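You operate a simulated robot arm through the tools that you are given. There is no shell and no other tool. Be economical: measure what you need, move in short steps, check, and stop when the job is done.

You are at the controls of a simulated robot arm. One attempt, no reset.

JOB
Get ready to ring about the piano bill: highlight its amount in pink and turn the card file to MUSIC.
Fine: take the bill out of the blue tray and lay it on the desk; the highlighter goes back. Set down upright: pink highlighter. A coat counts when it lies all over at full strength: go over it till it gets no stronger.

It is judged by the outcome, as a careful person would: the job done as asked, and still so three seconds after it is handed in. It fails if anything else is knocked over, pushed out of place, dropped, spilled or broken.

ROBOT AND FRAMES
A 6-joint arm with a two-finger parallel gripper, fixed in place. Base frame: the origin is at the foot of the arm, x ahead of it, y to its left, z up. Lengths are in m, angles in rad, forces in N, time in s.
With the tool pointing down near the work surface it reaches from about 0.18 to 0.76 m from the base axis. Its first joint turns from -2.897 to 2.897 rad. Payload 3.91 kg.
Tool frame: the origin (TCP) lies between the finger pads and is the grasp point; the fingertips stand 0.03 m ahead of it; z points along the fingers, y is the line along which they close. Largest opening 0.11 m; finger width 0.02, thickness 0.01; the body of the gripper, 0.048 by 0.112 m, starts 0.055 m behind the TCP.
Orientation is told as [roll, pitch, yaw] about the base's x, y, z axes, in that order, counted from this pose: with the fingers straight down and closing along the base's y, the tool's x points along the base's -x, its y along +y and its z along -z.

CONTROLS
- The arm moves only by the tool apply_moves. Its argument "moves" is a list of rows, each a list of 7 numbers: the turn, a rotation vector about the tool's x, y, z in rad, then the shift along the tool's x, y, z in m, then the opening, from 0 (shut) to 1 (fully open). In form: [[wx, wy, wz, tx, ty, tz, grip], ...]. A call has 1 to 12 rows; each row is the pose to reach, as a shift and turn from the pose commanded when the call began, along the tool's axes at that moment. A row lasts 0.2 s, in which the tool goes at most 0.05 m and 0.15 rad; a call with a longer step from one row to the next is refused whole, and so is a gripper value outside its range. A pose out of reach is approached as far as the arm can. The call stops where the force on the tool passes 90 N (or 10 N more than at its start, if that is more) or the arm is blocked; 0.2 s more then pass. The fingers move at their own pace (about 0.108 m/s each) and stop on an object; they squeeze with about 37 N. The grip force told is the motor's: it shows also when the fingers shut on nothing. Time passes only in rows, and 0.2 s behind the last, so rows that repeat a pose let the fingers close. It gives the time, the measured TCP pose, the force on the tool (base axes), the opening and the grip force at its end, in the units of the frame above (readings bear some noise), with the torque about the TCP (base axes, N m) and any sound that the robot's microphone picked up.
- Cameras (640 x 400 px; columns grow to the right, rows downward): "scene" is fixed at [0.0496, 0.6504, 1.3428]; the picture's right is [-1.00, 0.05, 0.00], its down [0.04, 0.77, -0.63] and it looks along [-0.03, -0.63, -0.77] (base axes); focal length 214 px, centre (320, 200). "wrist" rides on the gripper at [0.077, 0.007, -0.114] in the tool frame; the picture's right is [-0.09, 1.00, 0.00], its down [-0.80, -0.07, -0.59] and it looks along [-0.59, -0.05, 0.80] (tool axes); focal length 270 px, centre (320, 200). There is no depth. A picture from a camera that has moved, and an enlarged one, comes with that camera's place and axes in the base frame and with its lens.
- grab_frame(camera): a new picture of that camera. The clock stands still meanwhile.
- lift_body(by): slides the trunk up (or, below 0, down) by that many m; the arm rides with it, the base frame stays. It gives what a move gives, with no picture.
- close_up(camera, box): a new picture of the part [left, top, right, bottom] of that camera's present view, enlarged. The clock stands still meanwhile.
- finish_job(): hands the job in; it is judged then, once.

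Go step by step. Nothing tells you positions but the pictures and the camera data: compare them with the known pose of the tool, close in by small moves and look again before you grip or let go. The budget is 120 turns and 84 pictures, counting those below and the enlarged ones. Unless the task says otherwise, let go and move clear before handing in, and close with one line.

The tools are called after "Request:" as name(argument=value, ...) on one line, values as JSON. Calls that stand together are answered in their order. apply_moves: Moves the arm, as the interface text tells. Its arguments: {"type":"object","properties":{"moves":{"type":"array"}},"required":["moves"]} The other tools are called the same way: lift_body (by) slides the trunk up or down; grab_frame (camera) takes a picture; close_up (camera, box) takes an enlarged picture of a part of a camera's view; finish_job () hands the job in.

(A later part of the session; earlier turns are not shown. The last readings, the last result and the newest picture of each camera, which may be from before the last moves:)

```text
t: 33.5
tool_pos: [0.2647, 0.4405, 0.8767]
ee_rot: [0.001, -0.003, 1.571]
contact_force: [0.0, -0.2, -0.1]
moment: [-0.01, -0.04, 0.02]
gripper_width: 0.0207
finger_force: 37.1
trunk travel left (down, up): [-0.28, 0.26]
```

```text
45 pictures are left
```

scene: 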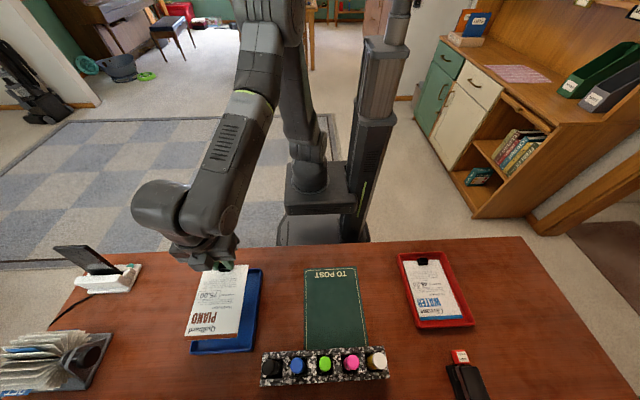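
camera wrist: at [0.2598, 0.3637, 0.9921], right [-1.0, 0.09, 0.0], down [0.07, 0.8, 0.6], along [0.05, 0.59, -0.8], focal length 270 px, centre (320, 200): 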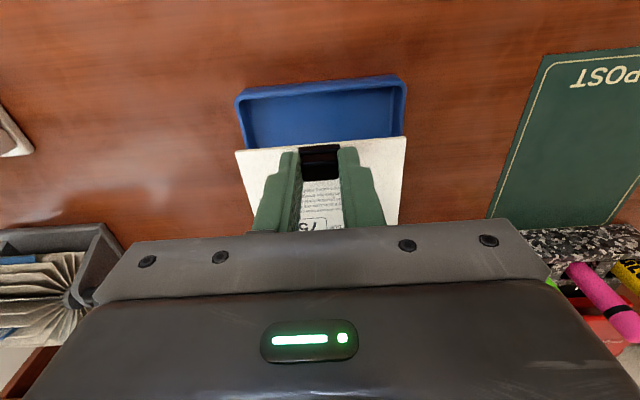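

The bill comes up flat. Moving it to the clear desk patch at x ≈ 0.43.

Request:
apply_moves(moves=[[0, 0, 0, -0.002, -0.041, 0, 0.1], [0, 0, 0, -0.004, -0.082, 0, 0.1], [0, 0, 0, -0.006, -0.123, 0, 0.1], [0, 0, 0, -0.008, -0.165, 0, 0.1], [0, 0, 0, -0.008, -0.165, 0.03, 0.1], [0, 0, 0, -0.008, -0.165, 0.06, 0.1], [0, 0, 0, -0.008, -0.165, 0.078, 0.1]])

Request:
grab_frame(camera="scene")

Request:
grab_frame(camera="wrist")

```text
t: 35.1
tool_pos: [0.4298, 0.4477, 0.7964]
ee_rot: [0.0, -0.001, 1.57]
contact_force: [-0.7, 0.1, -0.5]
moment: [0.0, -0.01, 0.06]
gripper_width: 0.0211
finger_force: 37.0
trunk travel left (down, up): [-0.28, 0.26]
```

```text
44 pictures are left
```

scene: 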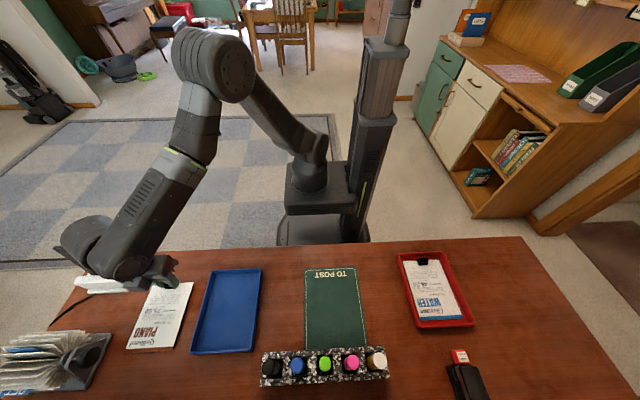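

```text
43 pictures are left
camera wrist: at [0.4248, 0.3708, 0.9125], right [-1.0, 0.09, 0.0], down [0.07, 0.8, 0.6], along [0.05, 0.59, -0.8], focal length 270 px, centre (320, 200)
```

wrist: 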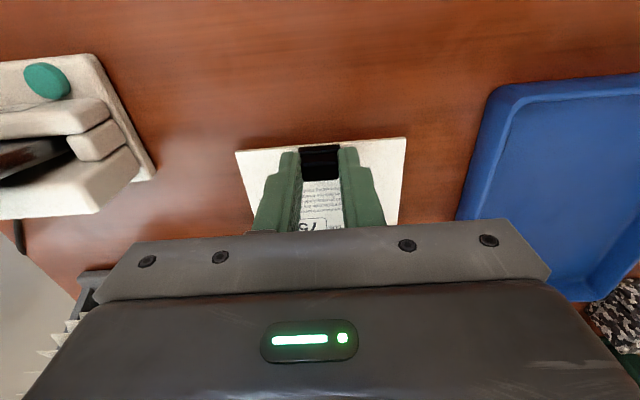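

Request:
apply_moves(moves=[[0, 0, 0, 0, 0, 0.002, 0.1], [0, 0, 0, 0, 0, 0.004, 0.1]])

Request:
apply_moves(moves=[[0, 0, 0, 0, 0, 0.002, 0.1], [0, 0, 0, 0, 0, 0.003, 0.1]])

```text
t: 35.7
tool_pos: [0.4303, 0.4486, 0.7931]
ee_rot: [0.0, -0.003, 1.571]
contact_force: [0.8, 0.0, -1.3]
moment: [-0.02, 0.02, -0.01]
gripper_width: 0.0207
finger_force: 37.0
trunk travel left (down, up): [-0.28, 0.26]
```

```text
t: 36.3
tool_pos: [0.4303, 0.4475, 0.7901]
ee_rot: [-0.001, -0.002, 1.571]
contact_force: [-0.4, 0.1, 3.0]
moment: [0.08, 0.02, 0.01]
gripper_width: 0.0208
finger_force: 36.9
trunk travel left (down, up): [-0.28, 0.26]
```

Request:
apply_moves(moves=[[0, 0, 0, 0, 0, 0.001, 0.1], [0, 0, 0, 0, 0, 0.001, 0.1]])

```text
t: 36.9
tool_pos: [0.4309, 0.4473, 0.7906]
ee_rot: [-0.001, -0.005, 1.569]
contact_force: [2.5, -0.6, 10.7]
moment: [-0.07, 0.0, -0.01]
gripper_width: 0.0209
finger_force: 36.7
trunk travel left (down, up): [-0.28, 0.26]
```

It's on the desk. Releasing and rising.

Request:
apply_moves(moves=[[0, 0, 0, 0, 0, 0, 0.4], [0, 0, 0, 0, 0, 0, 0.4], [0, 0, 0, 0, 0, -0.03, 0.4], [0, 0, 0, 0, 0, -0.07, 0.4], [0, 0, 0, 0, 0, -0.11, 0.4], [0, 0, 0, 0, 0, -0.15, 0.4]])

Request:
grab_frame(camera="wrist")

Request:
close_up(camera="scene", box=[110, 260, 220, 360])

```text
t: 38.3
tool_pos: [0.4276, 0.4489, 0.9405]
ee_rot: [0.002, 0.0, 1.571]
contact_force: [-0.1, 0.4, 0.3]
moment: [-0.02, 0.03, -0.02]
gripper_width: 0.0438
finger_force: 0.1
trunk travel left (down, up): [-0.28, 0.26]
```

```text
42 pictures are left
camera wrist: at [0.4223, 0.3709, 1.056], right [-1.0, 0.09, 0.0], down [0.07, 0.8, 0.59], along [0.05, 0.59, -0.8], focal length 270 px, centre (320, 200)
```

wrist: 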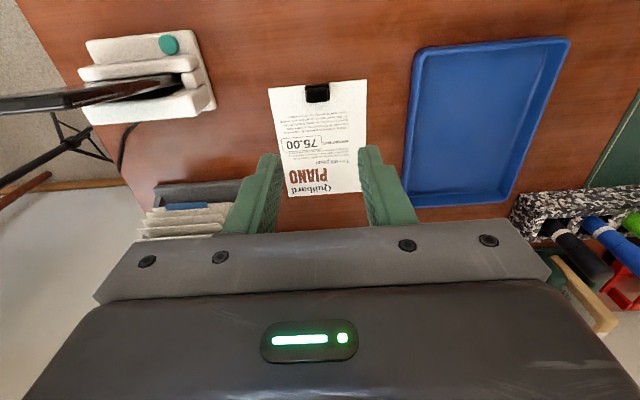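

```text
4.00 times, centred on (165, 310) of scene
camera zoom: at [0.0496, 0.6504, 1.3428], right [-1.0, 0.05, 0.0], down [0.04, 0.77, -0.63], along [-0.03, -0.63, -0.77], focal length 858 px, centre (940, -240)
```

zoom: 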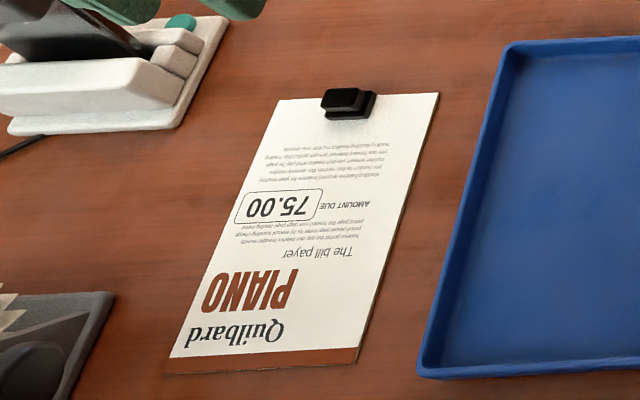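

Bill is flat on the desk, with the amount box centred near (0.4545, 0.508), about 48 × 19 mm. Now to the pink highlighter near (-0.008, 0.635), top z ≈ 0.868.

Request:
apply_moves(moves=[[0, 0, 0.131, -0.0155, 0.0363, -0.01, 0.5], [0, 0, 0.262, -0.031, 0.0727, -0.02, 0.5], [0, 0, 0.393, -0.0465, 0.109, -0.03, 0.5], [0, 0, 0.524, -0.062, 0.1453, -0.04, 0.5], [0, 0, 0.655, -0.0775, 0.1817, -0.04, 0.5], [0, 0, 0.786, -0.093, 0.218, -0.04, 0.5], [0, 0, 0.917, -0.1085, 0.2543, -0.04, 0.5], [0, 0, 1.048, -0.124, 0.2907, -0.04, 0.5], [0, 0, 1.178, -0.1395, 0.327, -0.04, 0.5], [0, 0, 1.309, -0.155, 0.3633, -0.04, 0.5], [0, 0, 1.44, -0.1705, 0.3997, -0.04, 0.5], [0, 0, 1.571, -0.186, 0.436, -0.04, 0.5]])

Request:
grab_frame(camera="wrist")

Request:
grab_frame(camera="scene")

```text
t: 40.9
tool_pos: [-0.0063, 0.6319, 0.9798]
ee_rot: [0.002, 0.002, -0.002]
contact_force: [-0.2, -0.1, -0.5]
moment: [-0.04, -0.02, 0.03]
gripper_width: 0.0549
finger_force: 0.0
trunk travel left (down, up): [-0.28, 0.26]
```

```text
40 pictures are left
camera wrist: at [-0.0831, 0.639, 1.0958], right [0.09, 1.0, 0.0], down [0.8, -0.07, 0.59], along [0.59, -0.05, -0.8], focal length 270 px, centre (320, 200)
```

wrist: 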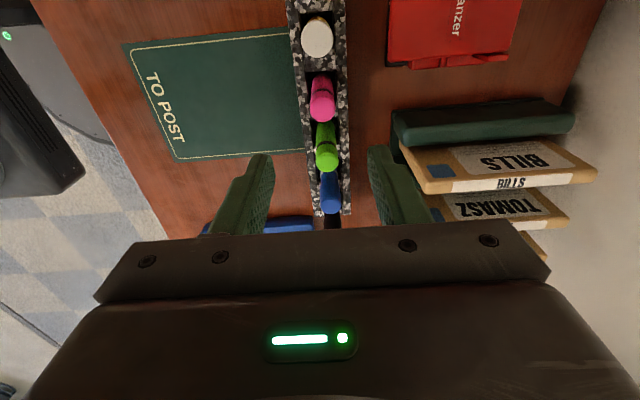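

```text
39 pictures are left
```

scene: 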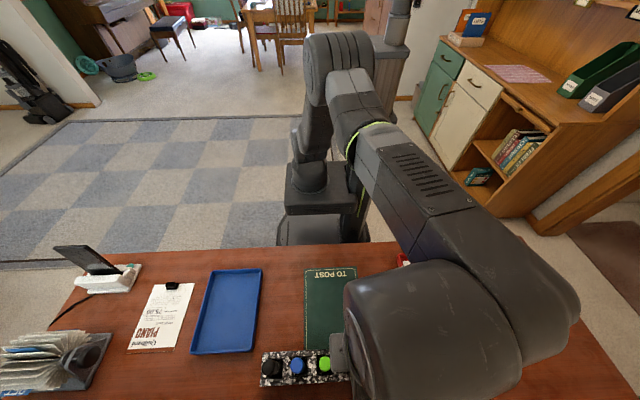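

Request:
close_up(camera="wrist", box=[270, 0, 380, 220])

```text
1.82 times, centred on (325, 110) of wrist
camera zoom: at [-0.0831, 0.639, 1.0958], right [0.09, 1.0, 0.0], down [0.8, -0.07, 0.59], along [0.59, -0.05, -0.8], focal length 491 px, centre (311, 364)
```

zoom: 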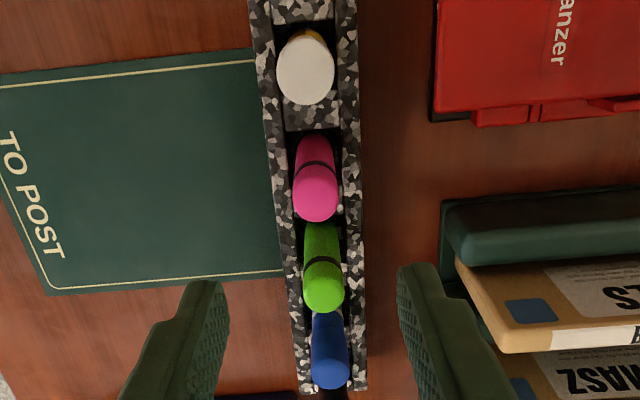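

The pen is at (-0.011, 0.6355). Descending to grip it with the TCP at z 0.845.

Request:
apply_moves(moves=[[0, 0, 0, 0.005, 0.0035, 0.03, 0.5], [0, 0, 0, 0.005, 0.0035, 0.07, 0.5], [0, 0, 0, 0.005, 0.0035, 0.11, 0.5], [0, 0, 0, 0.005, 0.0035, 0.135, 0.5]])

Request:
grab_frame(camera="wrist")

```text
t: 41.9
tool_pos: [-0.0095, 0.6388, 0.8457]
ee_rot: [0.001, 0.0, -0.001]
contact_force: [0.4, 0.0, 0.0]
moment: [0.0, -0.01, 0.01]
gripper_width: 0.0548
finger_force: 0.1
trunk travel left (down, up): [-0.28, 0.26]
```

```text
37 pictures are left
camera wrist: at [-0.0867, 0.6455, 0.9617], right [0.09, 1.0, 0.0], down [0.8, -0.07, 0.59], along [0.59, -0.05, -0.8], focal length 270 px, centre (320, 200)
```

wrist: 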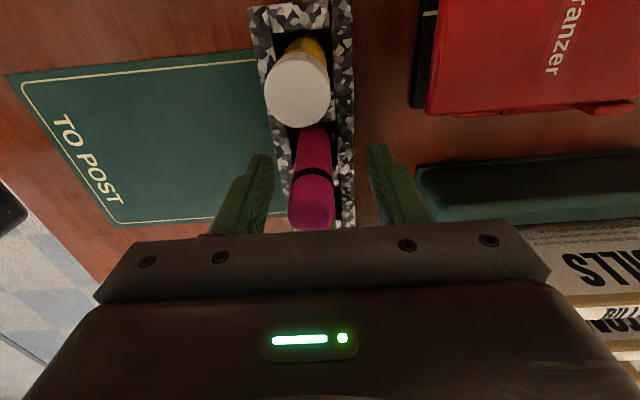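

Request:
apply_moves(moves=[[0, 0, 0, 0.001, -0.003, 0, 0.5], [0, 0, 0, 0.001, -0.003, 0, 0.05], [0, 0, 0, 0.001, -0.003, 0, 0.05], [0, 0, 0, 0.001, -0.003, 0, 0.05]])

Request:
grab_frame(camera="wrist")

```text
t: 42.9
tool_pos: [-0.011, 0.6355, 0.8451]
ee_rot: [0.003, 0.001, 0.001]
contact_force: [-0.8, -0.8, 0.0]
moment: [0.0, -0.02, -0.01]
gripper_width: 0.02
finger_force: 36.9
trunk travel left (down, up): [-0.28, 0.26]
```

```text
36 pictures are left
camera wrist: at [-0.0876, 0.6424, 0.9619], right [0.09, 1.0, 0.0], down [0.8, -0.07, 0.59], along [0.59, -0.05, -0.8], focal length 270 px, centre (320, 200)
```

wrist: 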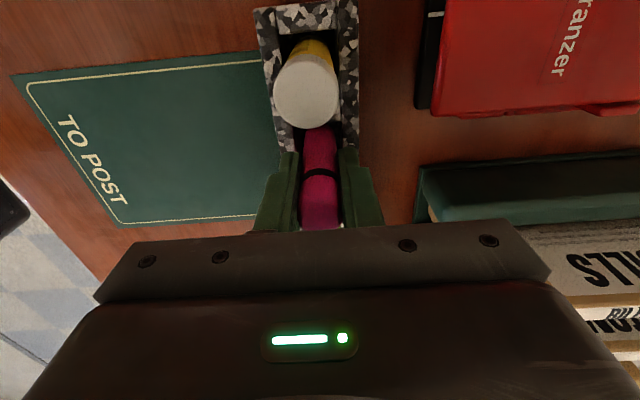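

Gripped at 0.020. Lifting to inspect the nib.

Request:
apply_moves(moves=[[0, 0, 0, 0, 0, -0.04, 0.05], [0, 0, 0, 0, 0, -0.08, 0.05], [0, 0, 0, 0, 0, -0.12, 0.05], [0, 0, 0, -0.04, -0.02, -0.12, 0.05], [0, 0, 0, -0.08, -0.06, -0.12, 0.05], [0, 0, 0, -0.12, -0.09, -0.12, 0.05]])

Request:
grab_frame(camera="scene")

Request:
grab_frame(camera="wrist")

```text
refused: row 5 steps farther than a row can; nothing moved
```

```text
35 pictures are left
```

scene: 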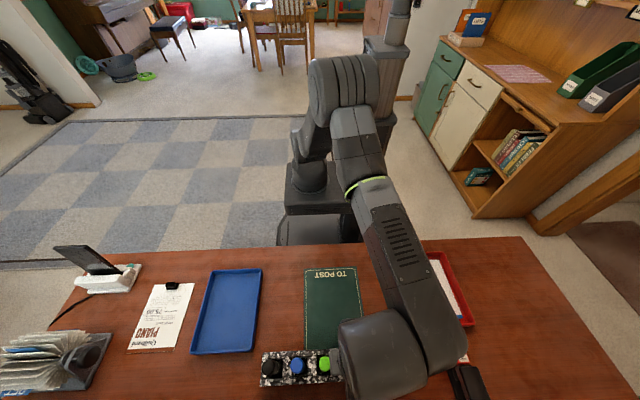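

```text
34 pictures are left
camera wrist: at [-0.0876, 0.6424, 0.9619], right [0.09, 1.0, 0.0], down [0.8, -0.07, 0.59], along [0.59, -0.05, -0.8], focal length 270 px, centre (320, 200)
```

wrist: 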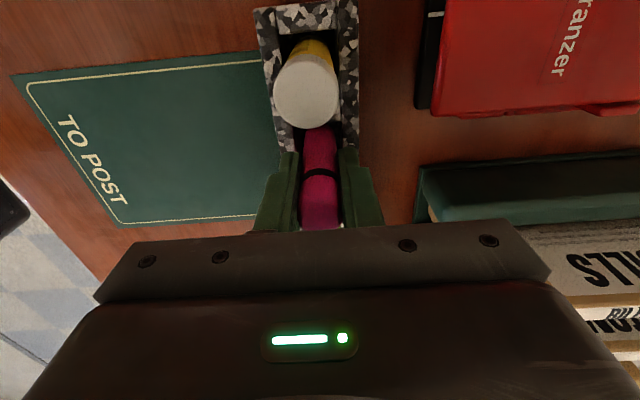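

Request:
apply_moves(moves=[[0, 0, 0, 0, 0, -0.04, 0.05], [0, 0, 0, 0, 0, -0.08, 0.05], [0, 0, 0, 0, 0, -0.12, 0.05], [0, 0, -0.14, -0.043, -0.018, -0.12, 0.05], [0, 0, -0.28, -0.087, -0.037, -0.12, 0.05], [0, 0, -0.42, -0.13, -0.055, -0.12, 0.05], [0, 0, -0.56, -0.174, -0.073, -0.12, 0.05], [0, 0, -0.7, -0.217, -0.092, -0.12, 0.05], [0, 0, -0.84, -0.261, -0.11, -0.12, 0.05], [0, 0, -0.98, -0.304, -0.128, -0.12, 0.05], [0, 0, -1.12, -0.348, -0.147, -0.12, 0.05], [0, 0, -1.26, -0.391, -0.165, -0.12, 0.05]])

Request:
close_up(camera="scene", box=[90, 180, 330, 350])

Request:
grab_frame(camera="wrist")

```text
t: 45.5
tool_pos: [0.3803, 0.4699, 0.9649]
ee_rot: [0.002, -0.002, 1.261]
contact_force: [-0.3, 0.3, 0.4]
moment: [0.02, 0.0, -0.02]
gripper_width: 0.02
finger_force: 37.8
trunk travel left (down, up): [-0.28, 0.26]
```

```text
2.35 times, centred on (210, 265) of scene
camera zoom: at [0.0496, 0.6504, 1.3428], right [-1.0, 0.05, 0.0], down [0.04, 0.77, -0.63], along [-0.03, -0.63, -0.77], focal length 505 px, centre (579, 47)
```

zoom: 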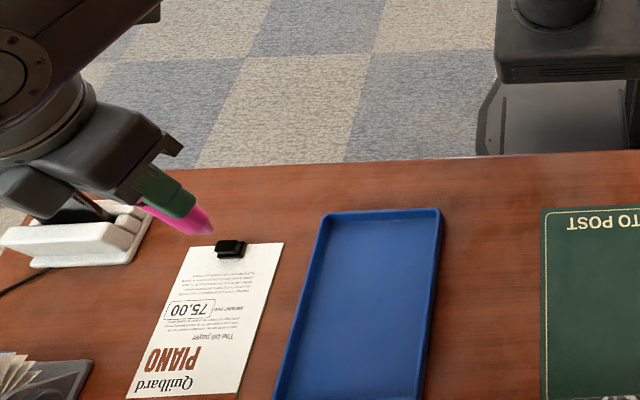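

```text
32 pictures are left
camera wrist: at [0.3517, 0.3982, 1.0804], right [-0.92, 0.39, 0.0], down [0.31, 0.74, 0.6], along [0.23, 0.55, -0.8], focal length 270 px, centre (320, 200)
```

wrist: 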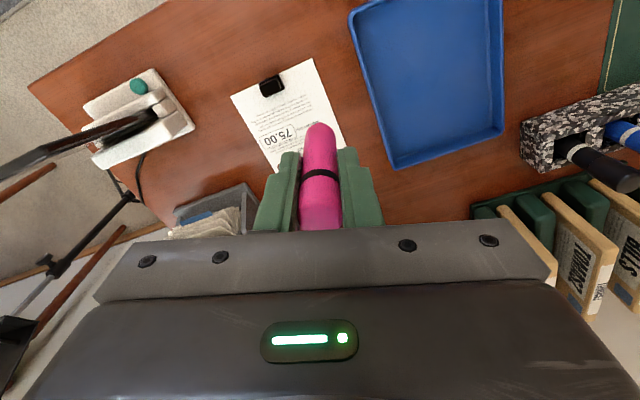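

Request:
close_up(camera="scene", box=[130, 245, 190, 285])

Request:
close_up(camera="wrist", box=[260, 100, 380, 200])

```text
10.00 times, centred on (160, 265) of scene
camera zoom: at [0.0496, 0.6504, 1.3428], right [-1.0, 0.05, 0.0], down [0.04, 0.77, -0.63], along [-0.03, -0.63, -0.77], focal length 2145 px, centre (1920, -450)
```

zoom: 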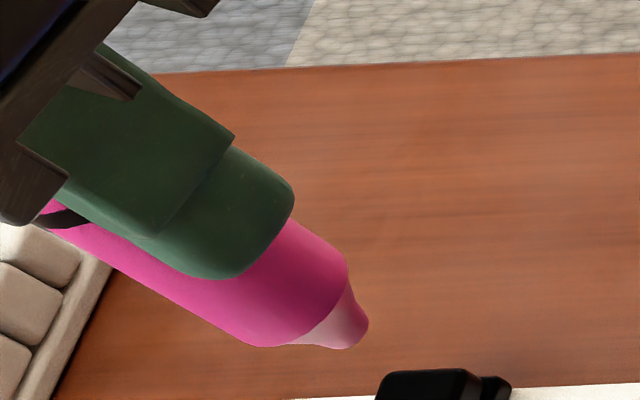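

```text
4.00 times, centred on (320, 150) of wrist
camera zoom: at [0.3517, 0.3982, 1.0804], right [-0.92, 0.39, 0.0], down [0.31, 0.74, 0.6], along [0.23, 0.55, -0.8], focal length 1081 px, centre (320, 400)
```

zoom: 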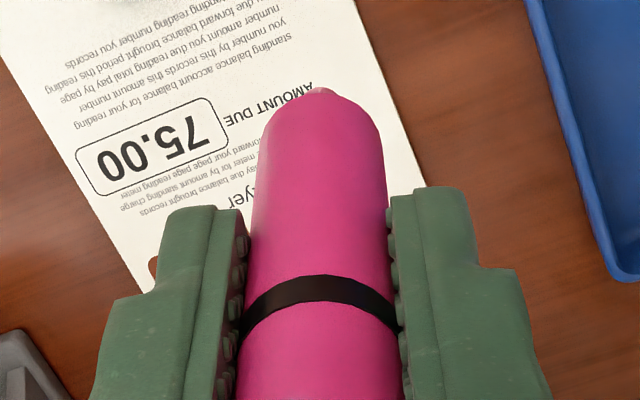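

The nib is bare, pink, and about 0.088 below the TCP. I'll move over the box centre, align with the bill, and come down near the paper.

Request:
apply_moves(moves=[[0, 0, -0.125, -0.0295, -0.0295, 0.0, 0.05], [0, 0, -0.25, -0.0589, -0.059, 0.03, 0.05], [0, 0, -0.25, -0.0589, -0.059, 0.07, 0.05], [0, 0, -0.25, -0.0589, -0.059, 0.1, 0.05]])

Request:
close_up(camera="scene", box=[120, 260, 210, 340])

Request:
close_up(camera="wrist", box=[220, 60, 420, 200])

```text
refused: row 2 steps farther than a row can; nothing moved
```

```text
5.00 times, centred on (165, 300) of scene
camera zoom: at [0.0496, 0.6504, 1.3428], right [-1.0, 0.05, 0.0], down [0.04, 0.77, -0.63], along [-0.03, -0.63, -0.77], focal length 1072 px, centre (1095, -300)
```

zoom: 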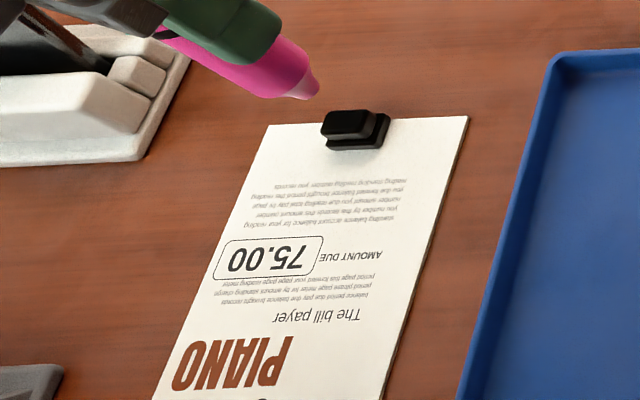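

```text
2.86 times, centred on (320, 130) of wrist
camera zoom: at [0.3517, 0.3982, 1.0804], right [-0.92, 0.39, 0.0], down [0.31, 0.74, 0.6], along [0.23, 0.55, -0.8], focal length 772 px, centre (320, 400)
```

zoom: 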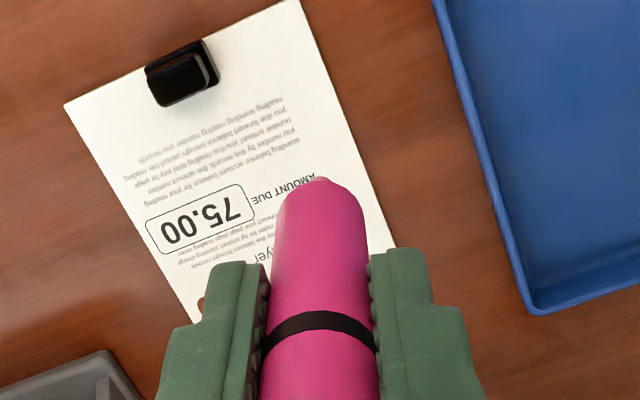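

Repeating that move with shorter steps.

Request:
apply_moves(moves=[[0, 0, -0.125, -0.0295, -0.0295, 0.0, 0.05], [0, 0, -0.25, -0.0589, -0.059, 0.01, 0.05], [0, 0, -0.25, -0.0589, -0.059, 0.05, 0.05], [0, 0, -0.25, -0.0589, -0.059, 0.08, 0.05], [0, 0, -0.25, -0.0589, -0.059, 0.105, 0.05]])

Request:
close_up(camera="scene", box=[120, 260, 210, 340])

```text
t: 46.7
tool_pos: [0.4541, 0.51, 0.8581]
ee_rot: [0.001, -0.002, 1.513]
contact_force: [-0.2, -0.3, -0.1]
moment: [0.01, 0.0, -0.03]
gripper_width: 0.02
finger_force: 36.5
trunk travel left (down, up): [-0.28, 0.26]
```

```text
5.00 times, centred on (165, 300) of scene
camera zoom: at [0.0496, 0.6504, 1.3428], right [-1.0, 0.05, 0.0], down [0.04, 0.77, -0.63], along [-0.03, -0.63, -0.77], focal length 1072 px, centre (1095, -300)
```

zoom: 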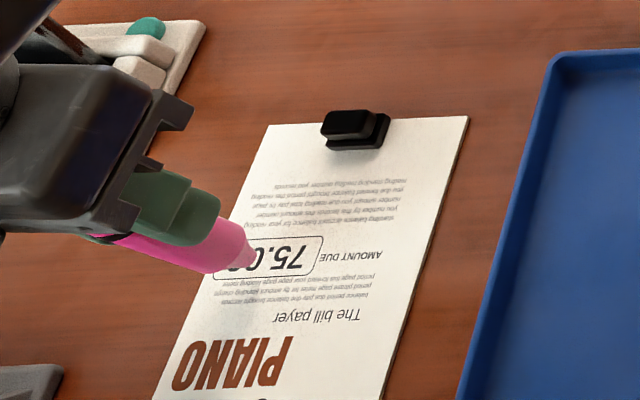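

Nib is just over the box. I'll move to the right end of the centre line and descend gently.

Request:
apply_moves(moves=[[0, 0, 0, 0.003, 0.018, 0, 0.05], [0, 0, 0, 0.003, 0.018, 0.006, 0.05], [0, 0, 0, 0.003, 0.018, 0.009, 0.05]])

Request:
apply_moves(moves=[[0, 0, 0, 0, 0, 0.001, 0.05], [0, 0, 0, 0, 0, 0.002, 0.05]])

```text
t: 47.5
tool_pos: [0.4369, 0.5073, 0.8505]
ee_rot: [0.001, 0.0, 1.51]
contact_force: [-0.4, 0.8, -0.4]
moment: [-0.03, -0.01, 0.01]
gripper_width: 0.0198
finger_force: 37.3
trunk travel left (down, up): [-0.28, 0.26]
```

```text
t: 48.1
tool_pos: [0.435, 0.5068, 0.848]
ee_rot: [0.001, -0.003, 1.509]
contact_force: [0.2, -0.5, 0.2]
moment: [-0.05, 0.01, 0.03]
gripper_width: 0.0201
finger_force: 37.1
trunk travel left (down, up): [-0.28, 0.26]
```

Request:
apply_moves(moves=[[0, 0, 0, 0, 0, 0.001, 0.05], [0, 0, 0, 0, 0, 0.0015, 0.05]])

```text
t: 48.7
tool_pos: [0.4359, 0.5065, 0.8468]
ee_rot: [0.001, -0.002, 1.508]
contact_force: [0.7, -0.1, 0.6]
moment: [-0.01, 0.02, 0.02]
gripper_width: 0.02
finger_force: 37.0
trunk travel left (down, up): [-0.28, 0.26]
```

Request:
apply_moves(moves=[[0, 0, 0, 0, 0, 0.001, 0.05], [0, 0, 0, 0, 0, 0.0015, 0.05]])

```text
t: 49.3
tool_pos: [0.4358, 0.5066, 0.845]
ee_rot: [0.001, -0.003, 1.508]
contact_force: [1.0, 0.1, -0.8]
moment: [0.01, 0.03, -0.01]
gripper_width: 0.0198
finger_force: 37.5
trunk travel left (down, up): [-0.28, 0.26]
```

Request:
apply_moves(moves=[[0, 0, 0, 0, 0, 0.001, 0.05], [0, 0, 0, 0, 0, 0.0015, 0.05]])

Request:
close_up(camera="scene", box=[135, 290, 180, 325])

```text
t: 49.9
tool_pos: [0.4361, 0.5053, 0.8439]
ee_rot: [0.001, -0.002, 1.511]
contact_force: [0.0, -0.5, 0.1]
moment: [0.01, -0.01, 0.01]
gripper_width: 0.02
finger_force: 37.4
trunk travel left (down, up): [-0.28, 0.26]
```

```text
11.43 times, centred on (158, 308) of scene
camera zoom: at [0.0496, 0.6504, 1.3428], right [-1.0, 0.05, 0.0], down [0.04, 0.77, -0.63], along [-0.03, -0.63, -0.77], focal length 2451 px, centre (2177, -1029)
```

zoom: 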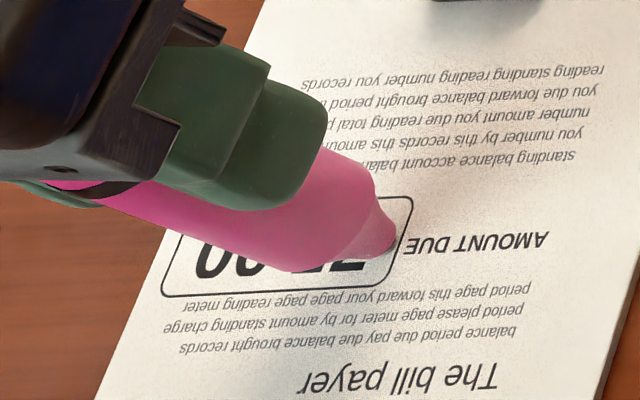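

Request:
apply_moves(moves=[[0, 0, 0, 0, 0, 0.001, 0.05], [0, 0, 0, 0, 0, 0.0015, 0.05]])

Request:
apply_moves(moves=[[0, 0, 0, 0, 0, 0.001, 0.05], [0, 0, 0, 0, 0, 0.001, 0.05]])

```text
t: 50.5
tool_pos: [0.4362, 0.5064, 0.8434]
ee_rot: [0.001, -0.003, 1.508]
contact_force: [1.4, -0.6, 0.2]
moment: [0.02, 0.02, 0.0]
gripper_width: 0.0198
finger_force: 37.4
trunk travel left (down, up): [-0.28, 0.26]
```

```text
t: 51.1
tool_pos: [0.4344, 0.5071, 0.8425]
ee_rot: [0.0, -0.001, 1.51]
contact_force: [-1.1, 0.4, -0.6]
moment: [0.01, 0.0, -0.03]
gripper_width: 0.0201
finger_force: 37.2
trunk travel left (down, up): [-0.28, 0.26]
```

Request:
apply_moves(moves=[[0, 0, 0, 0, 0, 0.001, 0.05], [0, 0, 0, 0, 0, 0.001, 0.05]])

Request:
apply_moves(moves=[[0, 0, 0, 0, 0, 0.001, 0.05], [0, 0, 0, 0, 0, 0.001, 0.05]])

```text
t: 51.7
tool_pos: [0.4363, 0.5059, 0.8418]
ee_rot: [0.0, -0.002, 1.511]
contact_force: [-0.1, -1.5, 5.0]
moment: [-0.12, 0.0, -0.02]
gripper_width: 0.0199
finger_force: 36.9
trunk travel left (down, up): [-0.28, 0.26]
```

```text
t: 52.3
tool_pos: [0.4364, 0.5069, 0.8428]
ee_rot: [-0.002, -0.003, 1.51]
contact_force: [1.3, -0.3, 15.1]
moment: [0.01, -0.05, 0.01]
gripper_width: 0.0198
finger_force: 36.5
trunk travel left (down, up): [-0.28, 0.26]
```

Contact at about 15 N. I'll ease to ~4 N and draw one centre stroke slowly, then check.

Request:
apply_moves(moves=[[0, 0, 0, 0, 0, -0.0011, 0.05], [0, 0, 0, 0, -0.006, -0.0011, 0.05], [0, 0, 0, 0, -0.012, -0.0011, 0.05], [0, 0, 0, 0, -0.018, -0.0011, 0.05], [0, 0, 0, 0, -0.025, -0.0011, 0.05], [0, 0, 0, 0, -0.031, -0.0011, 0.05], [0, 0, 0, 0, -0.037, -0.0011, 0.05]])

Request:
close_up(camera="scene", box=[135, 290, 180, 325])

```text
t: 53.9
tool_pos: [0.4718, 0.5024, 0.842]
ee_rot: [0.001, -0.001, 1.509]
contact_force: [-1.6, 0.9, 7.4]
moment: [0.05, 0.24, 0.0]
gripper_width: 0.02
finger_force: 37.2
trunk travel left (down, up): [-0.28, 0.26]
```

```text
11.43 times, centred on (158, 308) of scene
camera zoom: at [0.0496, 0.6504, 1.3428], right [-1.0, 0.05, 0.0], down [0.04, 0.77, -0.63], along [-0.03, -0.63, -0.77], focal length 2451 px, centre (2177, -1029)
```

zoom: 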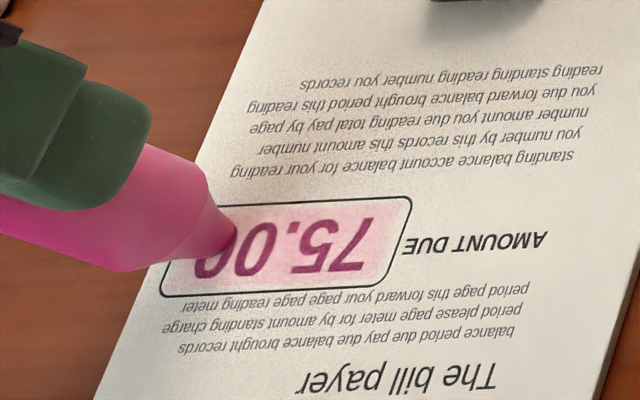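

A clean pink stroke, still light, with the bill unmoved. I'll make passes along the centre, upper and lower lines across the box.

Request:
apply_moves(moves=[[0, 0, 0, 0, -0.005, 0, 0.05], [0, 0, 0, 0, 0.009, 0, 0.05], [0, 0, 0, 0, 0.023, 0, 0.05], [0, 0, 0, 0, 0.037, 0, 0.05], [0, 0, 0, 0.0035, 0.037, 0, 0.05], [0, 0, 0, 0.0035, 0.023, 0, 0.05], [0, 0, 0, 0.0035, 0.009, 0, 0.05], [0, 0, 0, 0.0035, -0.005, 0, 0.05], [0, 0, 0, -0.0035, -0.005, 0, 0.05], [0, 0, 0, -0.0035, 0.009, 0, 0.05], [0, 0, 0, -0.0035, 0.023, 0, 0.05], [0, 0, 0, -0.0035, 0.037, 0, 0.05]])

Request:
apply_moves(moves=[[0, 0, 0, 0, -0.014, 0, 0.05], [0, 0, 0, 0, -0.028, 0, 0.05], [0, 0, 0, 0, -0.042, 0, 0.05], [0, 0, 0, 0.007, -0.042, 0, 0.05], [0, 0, 0, 0.007, -0.028, 0, 0.05], [0, 0, 0, 0.007, -0.014, 0, 0.05], [0, 0, 0, 0.007, 0, 0, 0.05], [0, 0, 0, 0.0035, 0, 0, 0.05], [0, 0, 0, 0.0035, -0.014, 0, 0.05], [0, 0, 0, 0.0035, -0.028, 0, 0.05], [0, 0, 0, 0.0035, -0.042, 0, 0.05]])

Request:
close_up(camera="scene", box=[135, 290, 180, 325])

```text
t: 56.5
tool_pos: [0.4359, 0.5094, 0.8409]
ee_rot: [-0.001, -0.002, 1.508]
contact_force: [-0.6, -1.0, 4.2]
moment: [-0.03, 0.09, 0.02]
gripper_width: 0.0199
finger_force: 36.5
trunk travel left (down, up): [-0.28, 0.26]
```

```text
t: 58.9
tool_pos: [0.478, 0.5034, 0.8423]
ee_rot: [0.0, -0.001, 1.51]
contact_force: [-1.0, -0.3, 5.3]
moment: [0.03, 0.11, -0.01]
gripper_width: 0.02
finger_force: 36.8
trunk travel left (down, up): [-0.28, 0.26]
```

```text
11.43 times, centred on (158, 308) of scene
camera zoom: at [0.0496, 0.6504, 1.3428], right [-1.0, 0.05, 0.0], down [0.04, 0.77, -0.63], along [-0.03, -0.63, -0.77], focal length 2451 px, centre (2177, -1029)
```

zoom: 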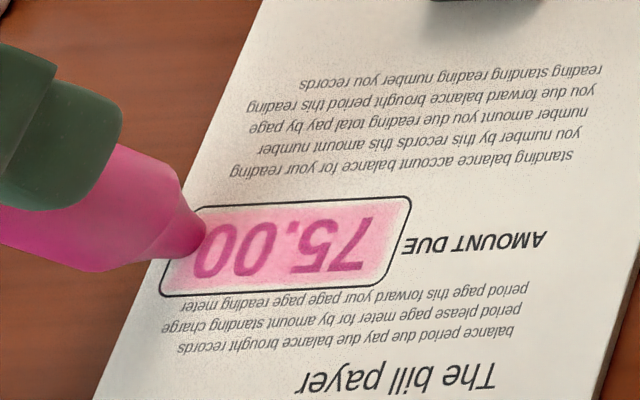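

Coverage is deepening; the right end and edges are lighter. More passes, extended a little.

Request:
apply_moves(moves=[[0, 0, 0, 0.005, 0, 0, 0.05], [0, 0, 0, 0.005, 0.015, 0, 0.05], [0, 0, 0, 0.005, 0.03, 0, 0.05], [0, 0, 0, 0.005, 0.045, 0, 0.05], [0, 0, 0, 0, 0.045, 0, 0.05], [0, 0, 0, -0.005, 0.045, 0, 0.05], [0, 0, 0, -0.005, 0.03, 0, 0.05], [0, 0, 0, -0.005, 0.015, 0, 0.05], [0, 0, 0, -0.005, 0, 0, 0.05], [0, 0, 0, 0, 0.0, 0, 0.05]])

Request:
apply_moves(moves=[[0, 0, 0, 0.002, 0.015, 0, 0.05], [0, 0, 0, 0.002, 0.03, 0, 0.05], [0, 0, 0, 0.002, 0.045, 0, 0.05], [0, 0, 0, -0.002, 0.045, 0, 0.05], [0, 0, 0, -0.002, 0.03, 0, 0.05], [0, 0, 0, -0.002, 0.015, 0, 0.05], [0, 0, 0, -0.002, 0, 0, 0.05], [0, 0, 0, 0.0, 0, 0, 0.05]])

Request:
apply_moves(moves=[[0, 0, 0, 0.005, 0, 0, 0.05], [0, 0, 0, 0.005, 0.015, 0, 0.05], [0, 0, 0, 0.005, 0.03, 0, 0.05], [0, 0, 0, 0.005, 0.045, 0, 0.05], [0, 0, 0, 0, 0.045, 0, 0.05], [0, 0, 0, -0.005, 0.045, 0, 0.05], [0, 0, 0, -0.005, 0.03, 0, 0.05], [0, 0, 0, -0.005, 0.015, 0, 0.05], [0, 0, 0, -0.005, 0, 0, 0.05], [0, 0, 0, 0, 0.0, 0, 0.05]])

Request:
apply_moves(moves=[[0, 0, 0, 0.002, 0.015, 0, 0.05], [0, 0, 0, 0.002, 0.03, 0, 0.05], [0, 0, 0, 0.002, 0.045, 0, 0.05], [0, 0, 0, -0.002, 0.045, 0, 0.05], [0, 0, 0, -0.002, 0.03, 0, 0.05], [0, 0, 0, -0.002, 0.015, 0, 0.05], [0, 0, 0, -0.002, 0, 0, 0.05], [0, 0, 0, 0.0, 0, 0, 0.05]])

Request:
close_up(camera="scene", box=[135, 290, 180, 325])

```text
t: 61.1
tool_pos: [0.4765, 0.5029, 0.841]
ee_rot: [0.0, -0.002, 1.51]
contact_force: [-0.4, 2.0, 9.1]
moment: [0.16, 0.02, 0.0]
gripper_width: 0.0198
finger_force: 37.3
trunk travel left (down, up): [-0.28, 0.26]
```

```text
t: 62.9
tool_pos: [0.4796, 0.5047, 0.8419]
ee_rot: [0.001, -0.002, 1.51]
contact_force: [-1.5, 1.4, 4.3]
moment: [0.13, 0.04, -0.02]
gripper_width: 0.0198
finger_force: 37.2
trunk travel left (down, up): [-0.28, 0.26]
```

```text
t: 65.1
tool_pos: [0.4786, 0.5017, 0.8409]
ee_rot: [0.001, -0.001, 1.508]
contact_force: [0.2, 1.0, 7.1]
moment: [0.14, 0.03, -0.02]
gripper_width: 0.0197
finger_force: 37.4
trunk travel left (down, up): [-0.28, 0.26]
```

```text
t: 66.9
tool_pos: [0.4784, 0.5044, 0.8422]
ee_rot: [0.0, -0.001, 1.512]
contact_force: [-0.8, 2.6, 8.8]
moment: [0.23, 0.0, 0.02]
gripper_width: 0.0202
finger_force: 36.9
trunk travel left (down, up): [-0.28, 0.26]
```

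```text
11.43 times, centred on (158, 308) of scene
camera zoom: at [0.0496, 0.6504, 1.3428], right [-1.0, 0.05, 0.0], down [0.04, 0.77, -0.63], along [-0.03, -0.63, -0.77], focal length 2451 px, centre (2177, -1029)
```

zoom: 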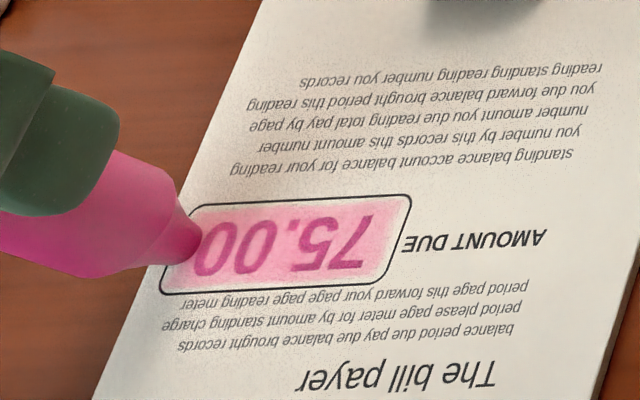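

Lifting to see the whole coat unobstructed.

Request:
apply_moves(moves=[[0, 0, 0, 0, 0, -0.03, 0.05], [0, 0, 0, 0, 0, -0.06, 0.05], [0, 0, 0, 0, 0, -0.08, 0.05]])

Request:
close_up(camera="scene", box=[138, 294, 174, 322])

```text
t: 67.7
tool_pos: [0.4765, 0.5043, 0.9192]
ee_rot: [0.001, 0.002, 1.51]
contact_force: [0.0, 0.2, 0.3]
moment: [-0.01, -0.03, -0.01]
gripper_width: 0.0198
finger_force: 37.0
trunk travel left (down, up): [-0.28, 0.26]
```

```text
14.29 times, centred on (156, 308) of scene
camera zoom: at [0.0496, 0.6504, 1.3428], right [-1.0, 0.05, 0.0], down [0.04, 0.77, -0.63], along [-0.03, -0.63, -0.77], focal length 3064 px, centre (2663, -1343)
```

zoom: 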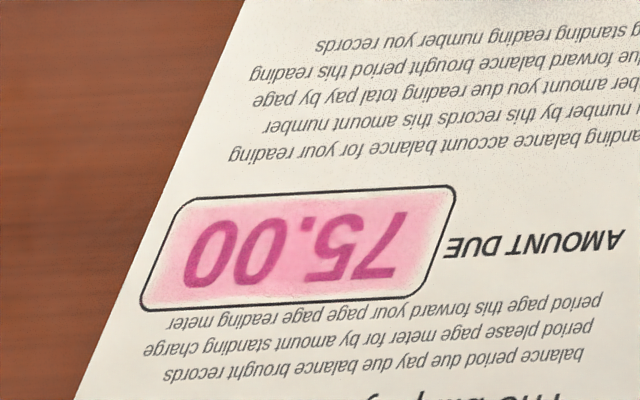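

The coat looks even; I'll do one more full set reaching a little farther to the edges to check that it gets no stronger.

Request:
apply_moves(moves=[[0, 0, 0, 0, 0, 0.04, 0.05], [0, 0, 0, 0, 0, 0.07, 0.05], [0, 0, 0, 0, 0, 0.08, 0.05], [0, 0, 0, 0.0065, 0.001, 0.08, 0.05], [0, 0, 0, 0.0065, 0.016, 0.08, 0.05], [0, 0, 0, 0.0065, 0.031, 0.08, 0.05], [0, 0, 0, 0.0065, 0.046, 0.08, 0.05], [0, 0, 0, 0.001, 0.046, 0.08, 0.05], [0, 0, 0, -0.0065, 0.046, 0.08, 0.05], [0, 0, 0, -0.0065, 0.031, 0.08, 0.05], [0, 0, 0, -0.0065, 0.016, 0.08, 0.05], [0, 0, 0, -0.0065, 0.0, 0.08, 0.05]])

Request:
apply_moves(moves=[[0, 0, 0, 0.0035, 0, 0, 0.05], [0, 0, 0, 0.0035, 0.015, 0, 0.05], [0, 0, 0, 0.0035, 0.03, 0, 0.05], [0, 0, 0, 0.0035, 0.046, 0, 0.05], [0, 0, 0, 0.0065, 0.046, 0, 0.05], [0, 0, 0, 0.0065, 0.03, 0, 0.05], [0, 0, 0, 0.0065, 0.015, 0, 0.05], [0, 0, 0, 0.0065, 0, 0, 0.05]])

Request:
apply_moves(moves=[[0, 0, 0, 0.0035, 0, 0, 0.05], [0, 0, 0, 0.0035, 0.015, 0, 0.05], [0, 0, 0, 0.0035, 0.03, 0, 0.05], [0, 0, 0, 0.0035, 0.046, 0, 0.05], [0, 0, 0, 0.0065, 0.046, 0, 0.05], [0, 0, 0, 0.0065, 0.03, 0, 0.05], [0, 0, 0, 0.0065, 0.015, 0, 0.05], [0, 0, 0, 0.0065, 0, 0, 0.05], [0, 0, 0, 0, 0, -0.03, 0.05], [0, 0, 0, 0, 0, -0.06, 0.05], [0, 0, 0, 0, 0, -0.08, 0.05]])

Request:
close_up(camera="scene", box=[138, 294, 174, 322])

```text
t: 70.3
tool_pos: [0.4785, 0.5106, 0.8404]
ee_rot: [-0.001, -0.002, 1.511]
contact_force: [0.1, 0.4, 2.4]
moment: [0.04, -0.02, 0.03]
gripper_width: 0.0201
finger_force: 37.6
trunk travel left (down, up): [-0.28, 0.26]
```

```text
t: 72.1
tool_pos: [0.4788, 0.5038, 0.8417]
ee_rot: [0.0, -0.002, 1.511]
contact_force: [-0.9, 0.8, 5.8]
moment: [0.03, 0.12, 0.02]
gripper_width: 0.0199
finger_force: 37.4
trunk travel left (down, up): [-0.28, 0.26]
```

```text
t: 74.5
tool_pos: [0.477, 0.5026, 0.9195]
ee_rot: [0.001, -0.001, 1.51]
contact_force: [0.0, 0.8, -0.5]
moment: [-0.02, -0.03, -0.04]
gripper_width: 0.0197
finger_force: 37.4
trunk travel left (down, up): [-0.28, 0.26]
```

```text
14.29 times, centred on (156, 308) of scene
camera zoom: at [0.0496, 0.6504, 1.3428], right [-1.0, 0.05, 0.0], down [0.04, 0.77, -0.63], along [-0.03, -0.63, -0.77], focal length 3064 px, centre (2663, -1343)
```

zoom: 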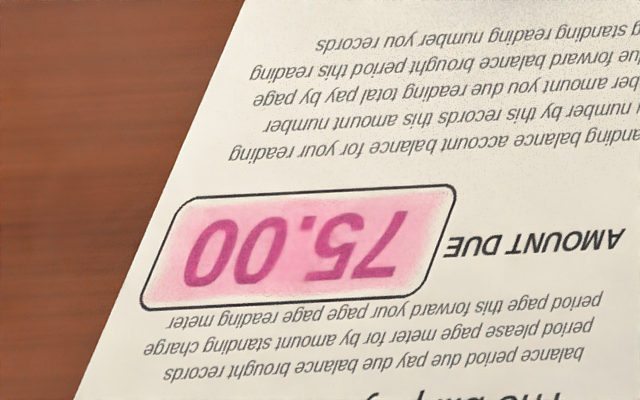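

No change, so the coat is at full strength. Now I'll carry the highlighter back above its slot.

Request:
apply_moves(moves=[[0, 0, 0.126, -0.0085, 0.0412, -0.02, 0.05], [0, 0, 0.252, -0.017, 0.0825, -0.04, 0.05], [0, 0, 0.378, -0.0255, 0.1237, -0.06, 0.05], [0, 0, 0.503, -0.034, 0.165, -0.08, 0.05], [0, 0, 0.629, -0.0425, 0.2063, -0.085, 0.05], [0, 0, 0.755, -0.051, 0.2475, -0.085, 0.05], [0, 0, 0.881, -0.0595, 0.2888, -0.085, 0.05], [0, 0, 1.007, -0.068, 0.33, -0.085, 0.05], [0, 0, 1.132, -0.0765, 0.3713, -0.085, 0.05], [0, 0, 1.258, -0.085, 0.4125, -0.085, 0.05], [0, 0, 1.384, -0.0935, 0.4537, -0.085, 0.05], [0, 0, 1.51, -0.102, 0.495, -0.085, 0.05]])

Request:
grab_frame(camera="wrist")

```text
t: 77.1
tool_pos: [-0.0102, 0.6372, 1.0055]
ee_rot: [0.002, 0.002, 0.001]
contact_force: [-1.3, 0.4, 0.4]
moment: [-0.02, 0.02, 0.02]
gripper_width: 0.0199
finger_force: 36.5
trunk travel left (down, up): [-0.28, 0.26]
```

```text
20 pictures are left
camera wrist: at [-0.0856, 0.6438, 1.1215], right [0.09, 1.0, 0.0], down [0.8, -0.07, 0.59], along [0.59, -0.05, -0.8], focal length 270 px, centre (320, 200)
```

wrist: 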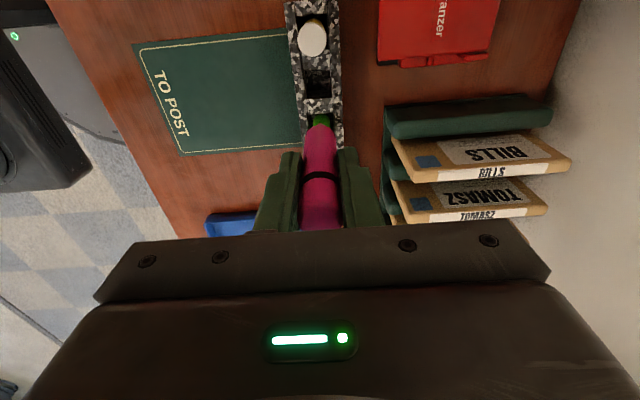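

Request:
close_up(camera="wrist", box=[270, 20, 370, 140])

```text
3.33 times, centred on (320, 80) of wrist
camera zoom: at [-0.0856, 0.6438, 1.1215], right [0.09, 1.0, 0.0], down [0.8, -0.07, 0.59], along [0.59, -0.05, -0.8], focal length 901 px, centre (320, 600)
```

zoom: 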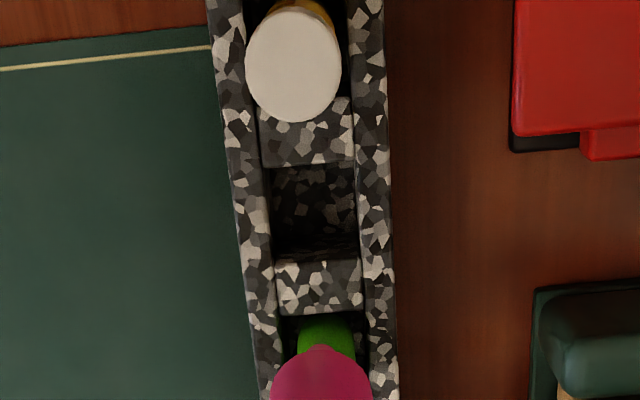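

The empty pocket is centred near (-0.009, 0.635), right below. Lowering the pen in.

Request:
apply_moves(moves=[[0, 0, 0, -0.0005, -0.0018, 0.03, 0.05], [0, 0, 0, -0.0005, -0.0018, 0.07, 0.05], [0, 0, 0, -0.0005, -0.0018, 0.1, 0.05], [0, 0, 0, -0.0005, -0.0018, 0.12, 0.05], [0, 0, 0, -0.0005, -0.0018, 0.14, 0.05], [0, 0, 0, -0.0005, -0.0018, 0.154, 0.05]])

Request:
grab_frame(camera="wrist")

```text
t: 78.5
tool_pos: [-0.0088, 0.6334, 0.8515]
ee_rot: [0.003, 0.0, 0.001]
contact_force: [-0.2, -0.3, -0.3]
moment: [0.0, -0.01, 0.0]
gripper_width: 0.0199
finger_force: 37.2
trunk travel left (down, up): [-0.28, 0.26]
```

```text
18 pictures are left
camera wrist: at [-0.0856, 0.6396, 0.9672], right [0.09, 1.0, 0.0], down [0.8, -0.07, 0.59], along [0.59, -0.05, -0.8], focal length 270 px, centre (320, 200)
```

wrist: 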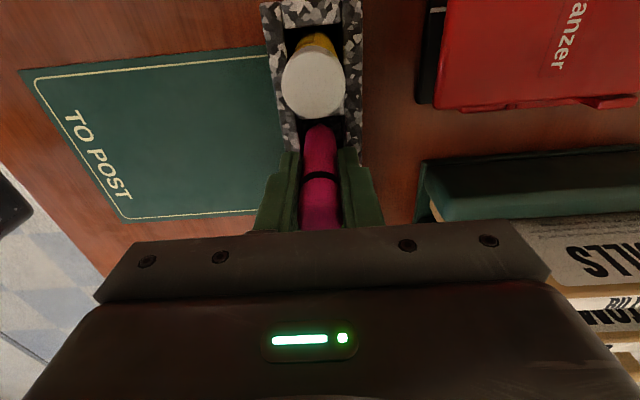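

Request:
apply_moves(moves=[[0, 0, 0, 0, 0, 0.003, 0.05], [0, 0, 0, 0, 0, 0.005, 0.05]])

Request:
apply_moves(moves=[[0, 0, 0, 0, 0, 0.0015, 0.05], [0, 0, 0, 0, 0, 0.0015, 0.05]])

```text
t: 79.1
tool_pos: [-0.0108, 0.6341, 0.8479]
ee_rot: [0.003, -0.001, 0.0]
contact_force: [-0.3, -0.9, -0.2]
moment: [-0.01, 0.04, 0.04]
gripper_width: 0.0201
finger_force: 37.3
trunk travel left (down, up): [-0.28, 0.26]
```

```text
t: 79.7
tool_pos: [-0.0101, 0.6333, 0.8463]
ee_rot: [0.002, 0.0, 0.0]
contact_force: [0.3, 0.5, 0.9]
moment: [0.03, 0.03, 0.0]
gripper_width: 0.0197
finger_force: 37.4
trunk travel left (down, up): [-0.28, 0.26]
```

Request:
apply_moves(moves=[[0, 0, 0, 0, 0, 0.001, 0.05], [0, 0, 0, 0, 0, 0.0015, 0.05]])

Request:
apply_moves(moves=[[0, 0, 0, 0, 0, 0.001, 0.05], [0, 0, 0, 0, 0, 0.001, 0.05]])

```text
t: 80.3
tool_pos: [-0.0097, 0.6338, 0.8455]
ee_rot: [0.004, -0.001, 0.0]
contact_force: [-0.6, -1.1, 9.1]
moment: [-0.12, 0.02, 0.01]
gripper_width: 0.0198
finger_force: 37.6
trunk travel left (down, up): [-0.28, 0.26]
```

```text
t: 80.9
tool_pos: [-0.0104, 0.6333, 0.8444]
ee_rot: [0.004, 0.0, -0.001]
contact_force: [-1.7, 1.5, 17.3]
moment: [0.09, 0.08, 0.0]
gripper_width: 0.0199
finger_force: 37.3
trunk travel left (down, up): [-0.28, 0.26]
```

It's on the pocket floor. Easing off, opening and rising.

Request:
apply_moves(moves=[[0, 0, 0, 0, 0, -0.0018, 0.05], [0, 0, 0, 0, 0, -0.0018, 0.45], [0, 0, 0, 0, 0, -0.0018, 0.45], [0, 0, 0, 0, 0, -0.0018, 0.45], [0, 0, 0, 0, 0, -0.03, 0.45], [0, 0, 0, 0, 0, -0.07, 0.45], [0, 0, 0, 0, 0, -0.11, 0.45], [0, 0, 0, 0, 0, -0.15, 0.45]])

Request:
close_up(camera="wrist", box=[230, 0, 430, 220])

```text
t: 82.7
tool_pos: [-0.0105, 0.6328, 0.9953]
ee_rot: [0.001, -0.001, -0.001]
contact_force: [-0.5, 0.3, 0.1]
moment: [0.0, 0.01, 0.03]
gripper_width: 0.0494
finger_force: 0.2
trunk travel left (down, up): [-0.28, 0.26]
```

```text
1.82 times, centred on (330, 110) of wrist
camera zoom: at [-0.0864, 0.6392, 1.1105], right [0.09, 1.0, 0.0], down [0.8, -0.07, 0.59], along [0.59, -0.05, -0.8], focal length 491 px, centre (302, 364)
```

zoom: 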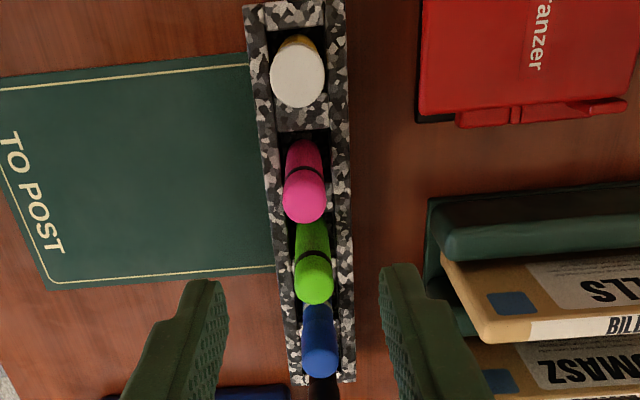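

The highlighter stands upright in its slot. Moving clear and checking everything.

Request:
apply_moves(moves=[[0, 0, 0, -0.0256, -0.0322, -0.011, 0.45], [0, 0, 0, -0.0511, -0.0644, -0.022, 0.45], [0, 0, 0, -0.0767, -0.0967, -0.033, 0.45], [0, 0, 0, -0.1022, -0.1289, -0.044, 0.45], [0, 0, 0, -0.1278, -0.1611, -0.056, 0.45], [0, 0, 0, -0.1533, -0.1933, -0.067, 0.45], [0, 0, 0, -0.1789, -0.2256, -0.078, 0.45], [0, 0, 0, -0.2044, -0.2578, -0.089, 0.45], [0, 0, 0, -0.23, -0.29, -0.1, 0.45]])

Request:
grab_frame(camera="scene")

Request:
close_up(camera="wrist", box=[340, 0, 640, 240])

```text
t: 84.7
tool_pos: [0.2186, 0.342, 1.0955]
ee_rot: [0.002, 0.002, 0.0]
contact_force: [-0.2, 0.3, 0.3]
moment: [-0.01, -0.02, -0.01]
gripper_width: 0.0496
finger_force: 0.1
trunk travel left (down, up): [-0.28, 0.26]
```

```text
16 pictures are left
```

scene: 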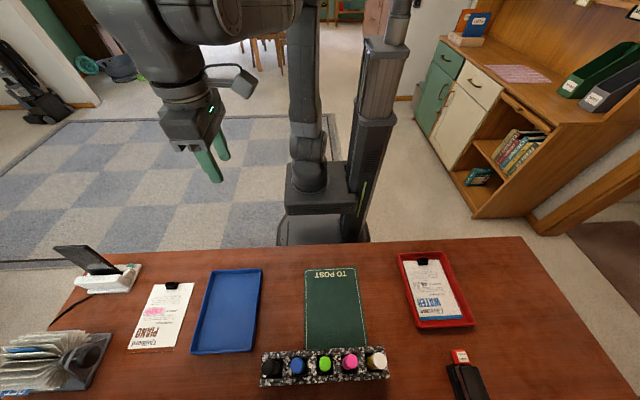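

```text
1.67 times, centred on (490, 120) of wrist
camera zoom: at [0.1426, 0.3483, 1.2103], right [0.09, 1.0, 0.0], down [0.8, -0.07, 0.59], along [0.59, -0.05, -0.8], focal length 450 px, centre (37, 333)
```

zoom: 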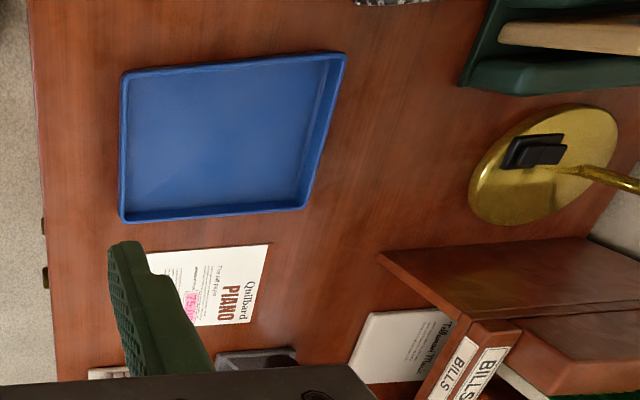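

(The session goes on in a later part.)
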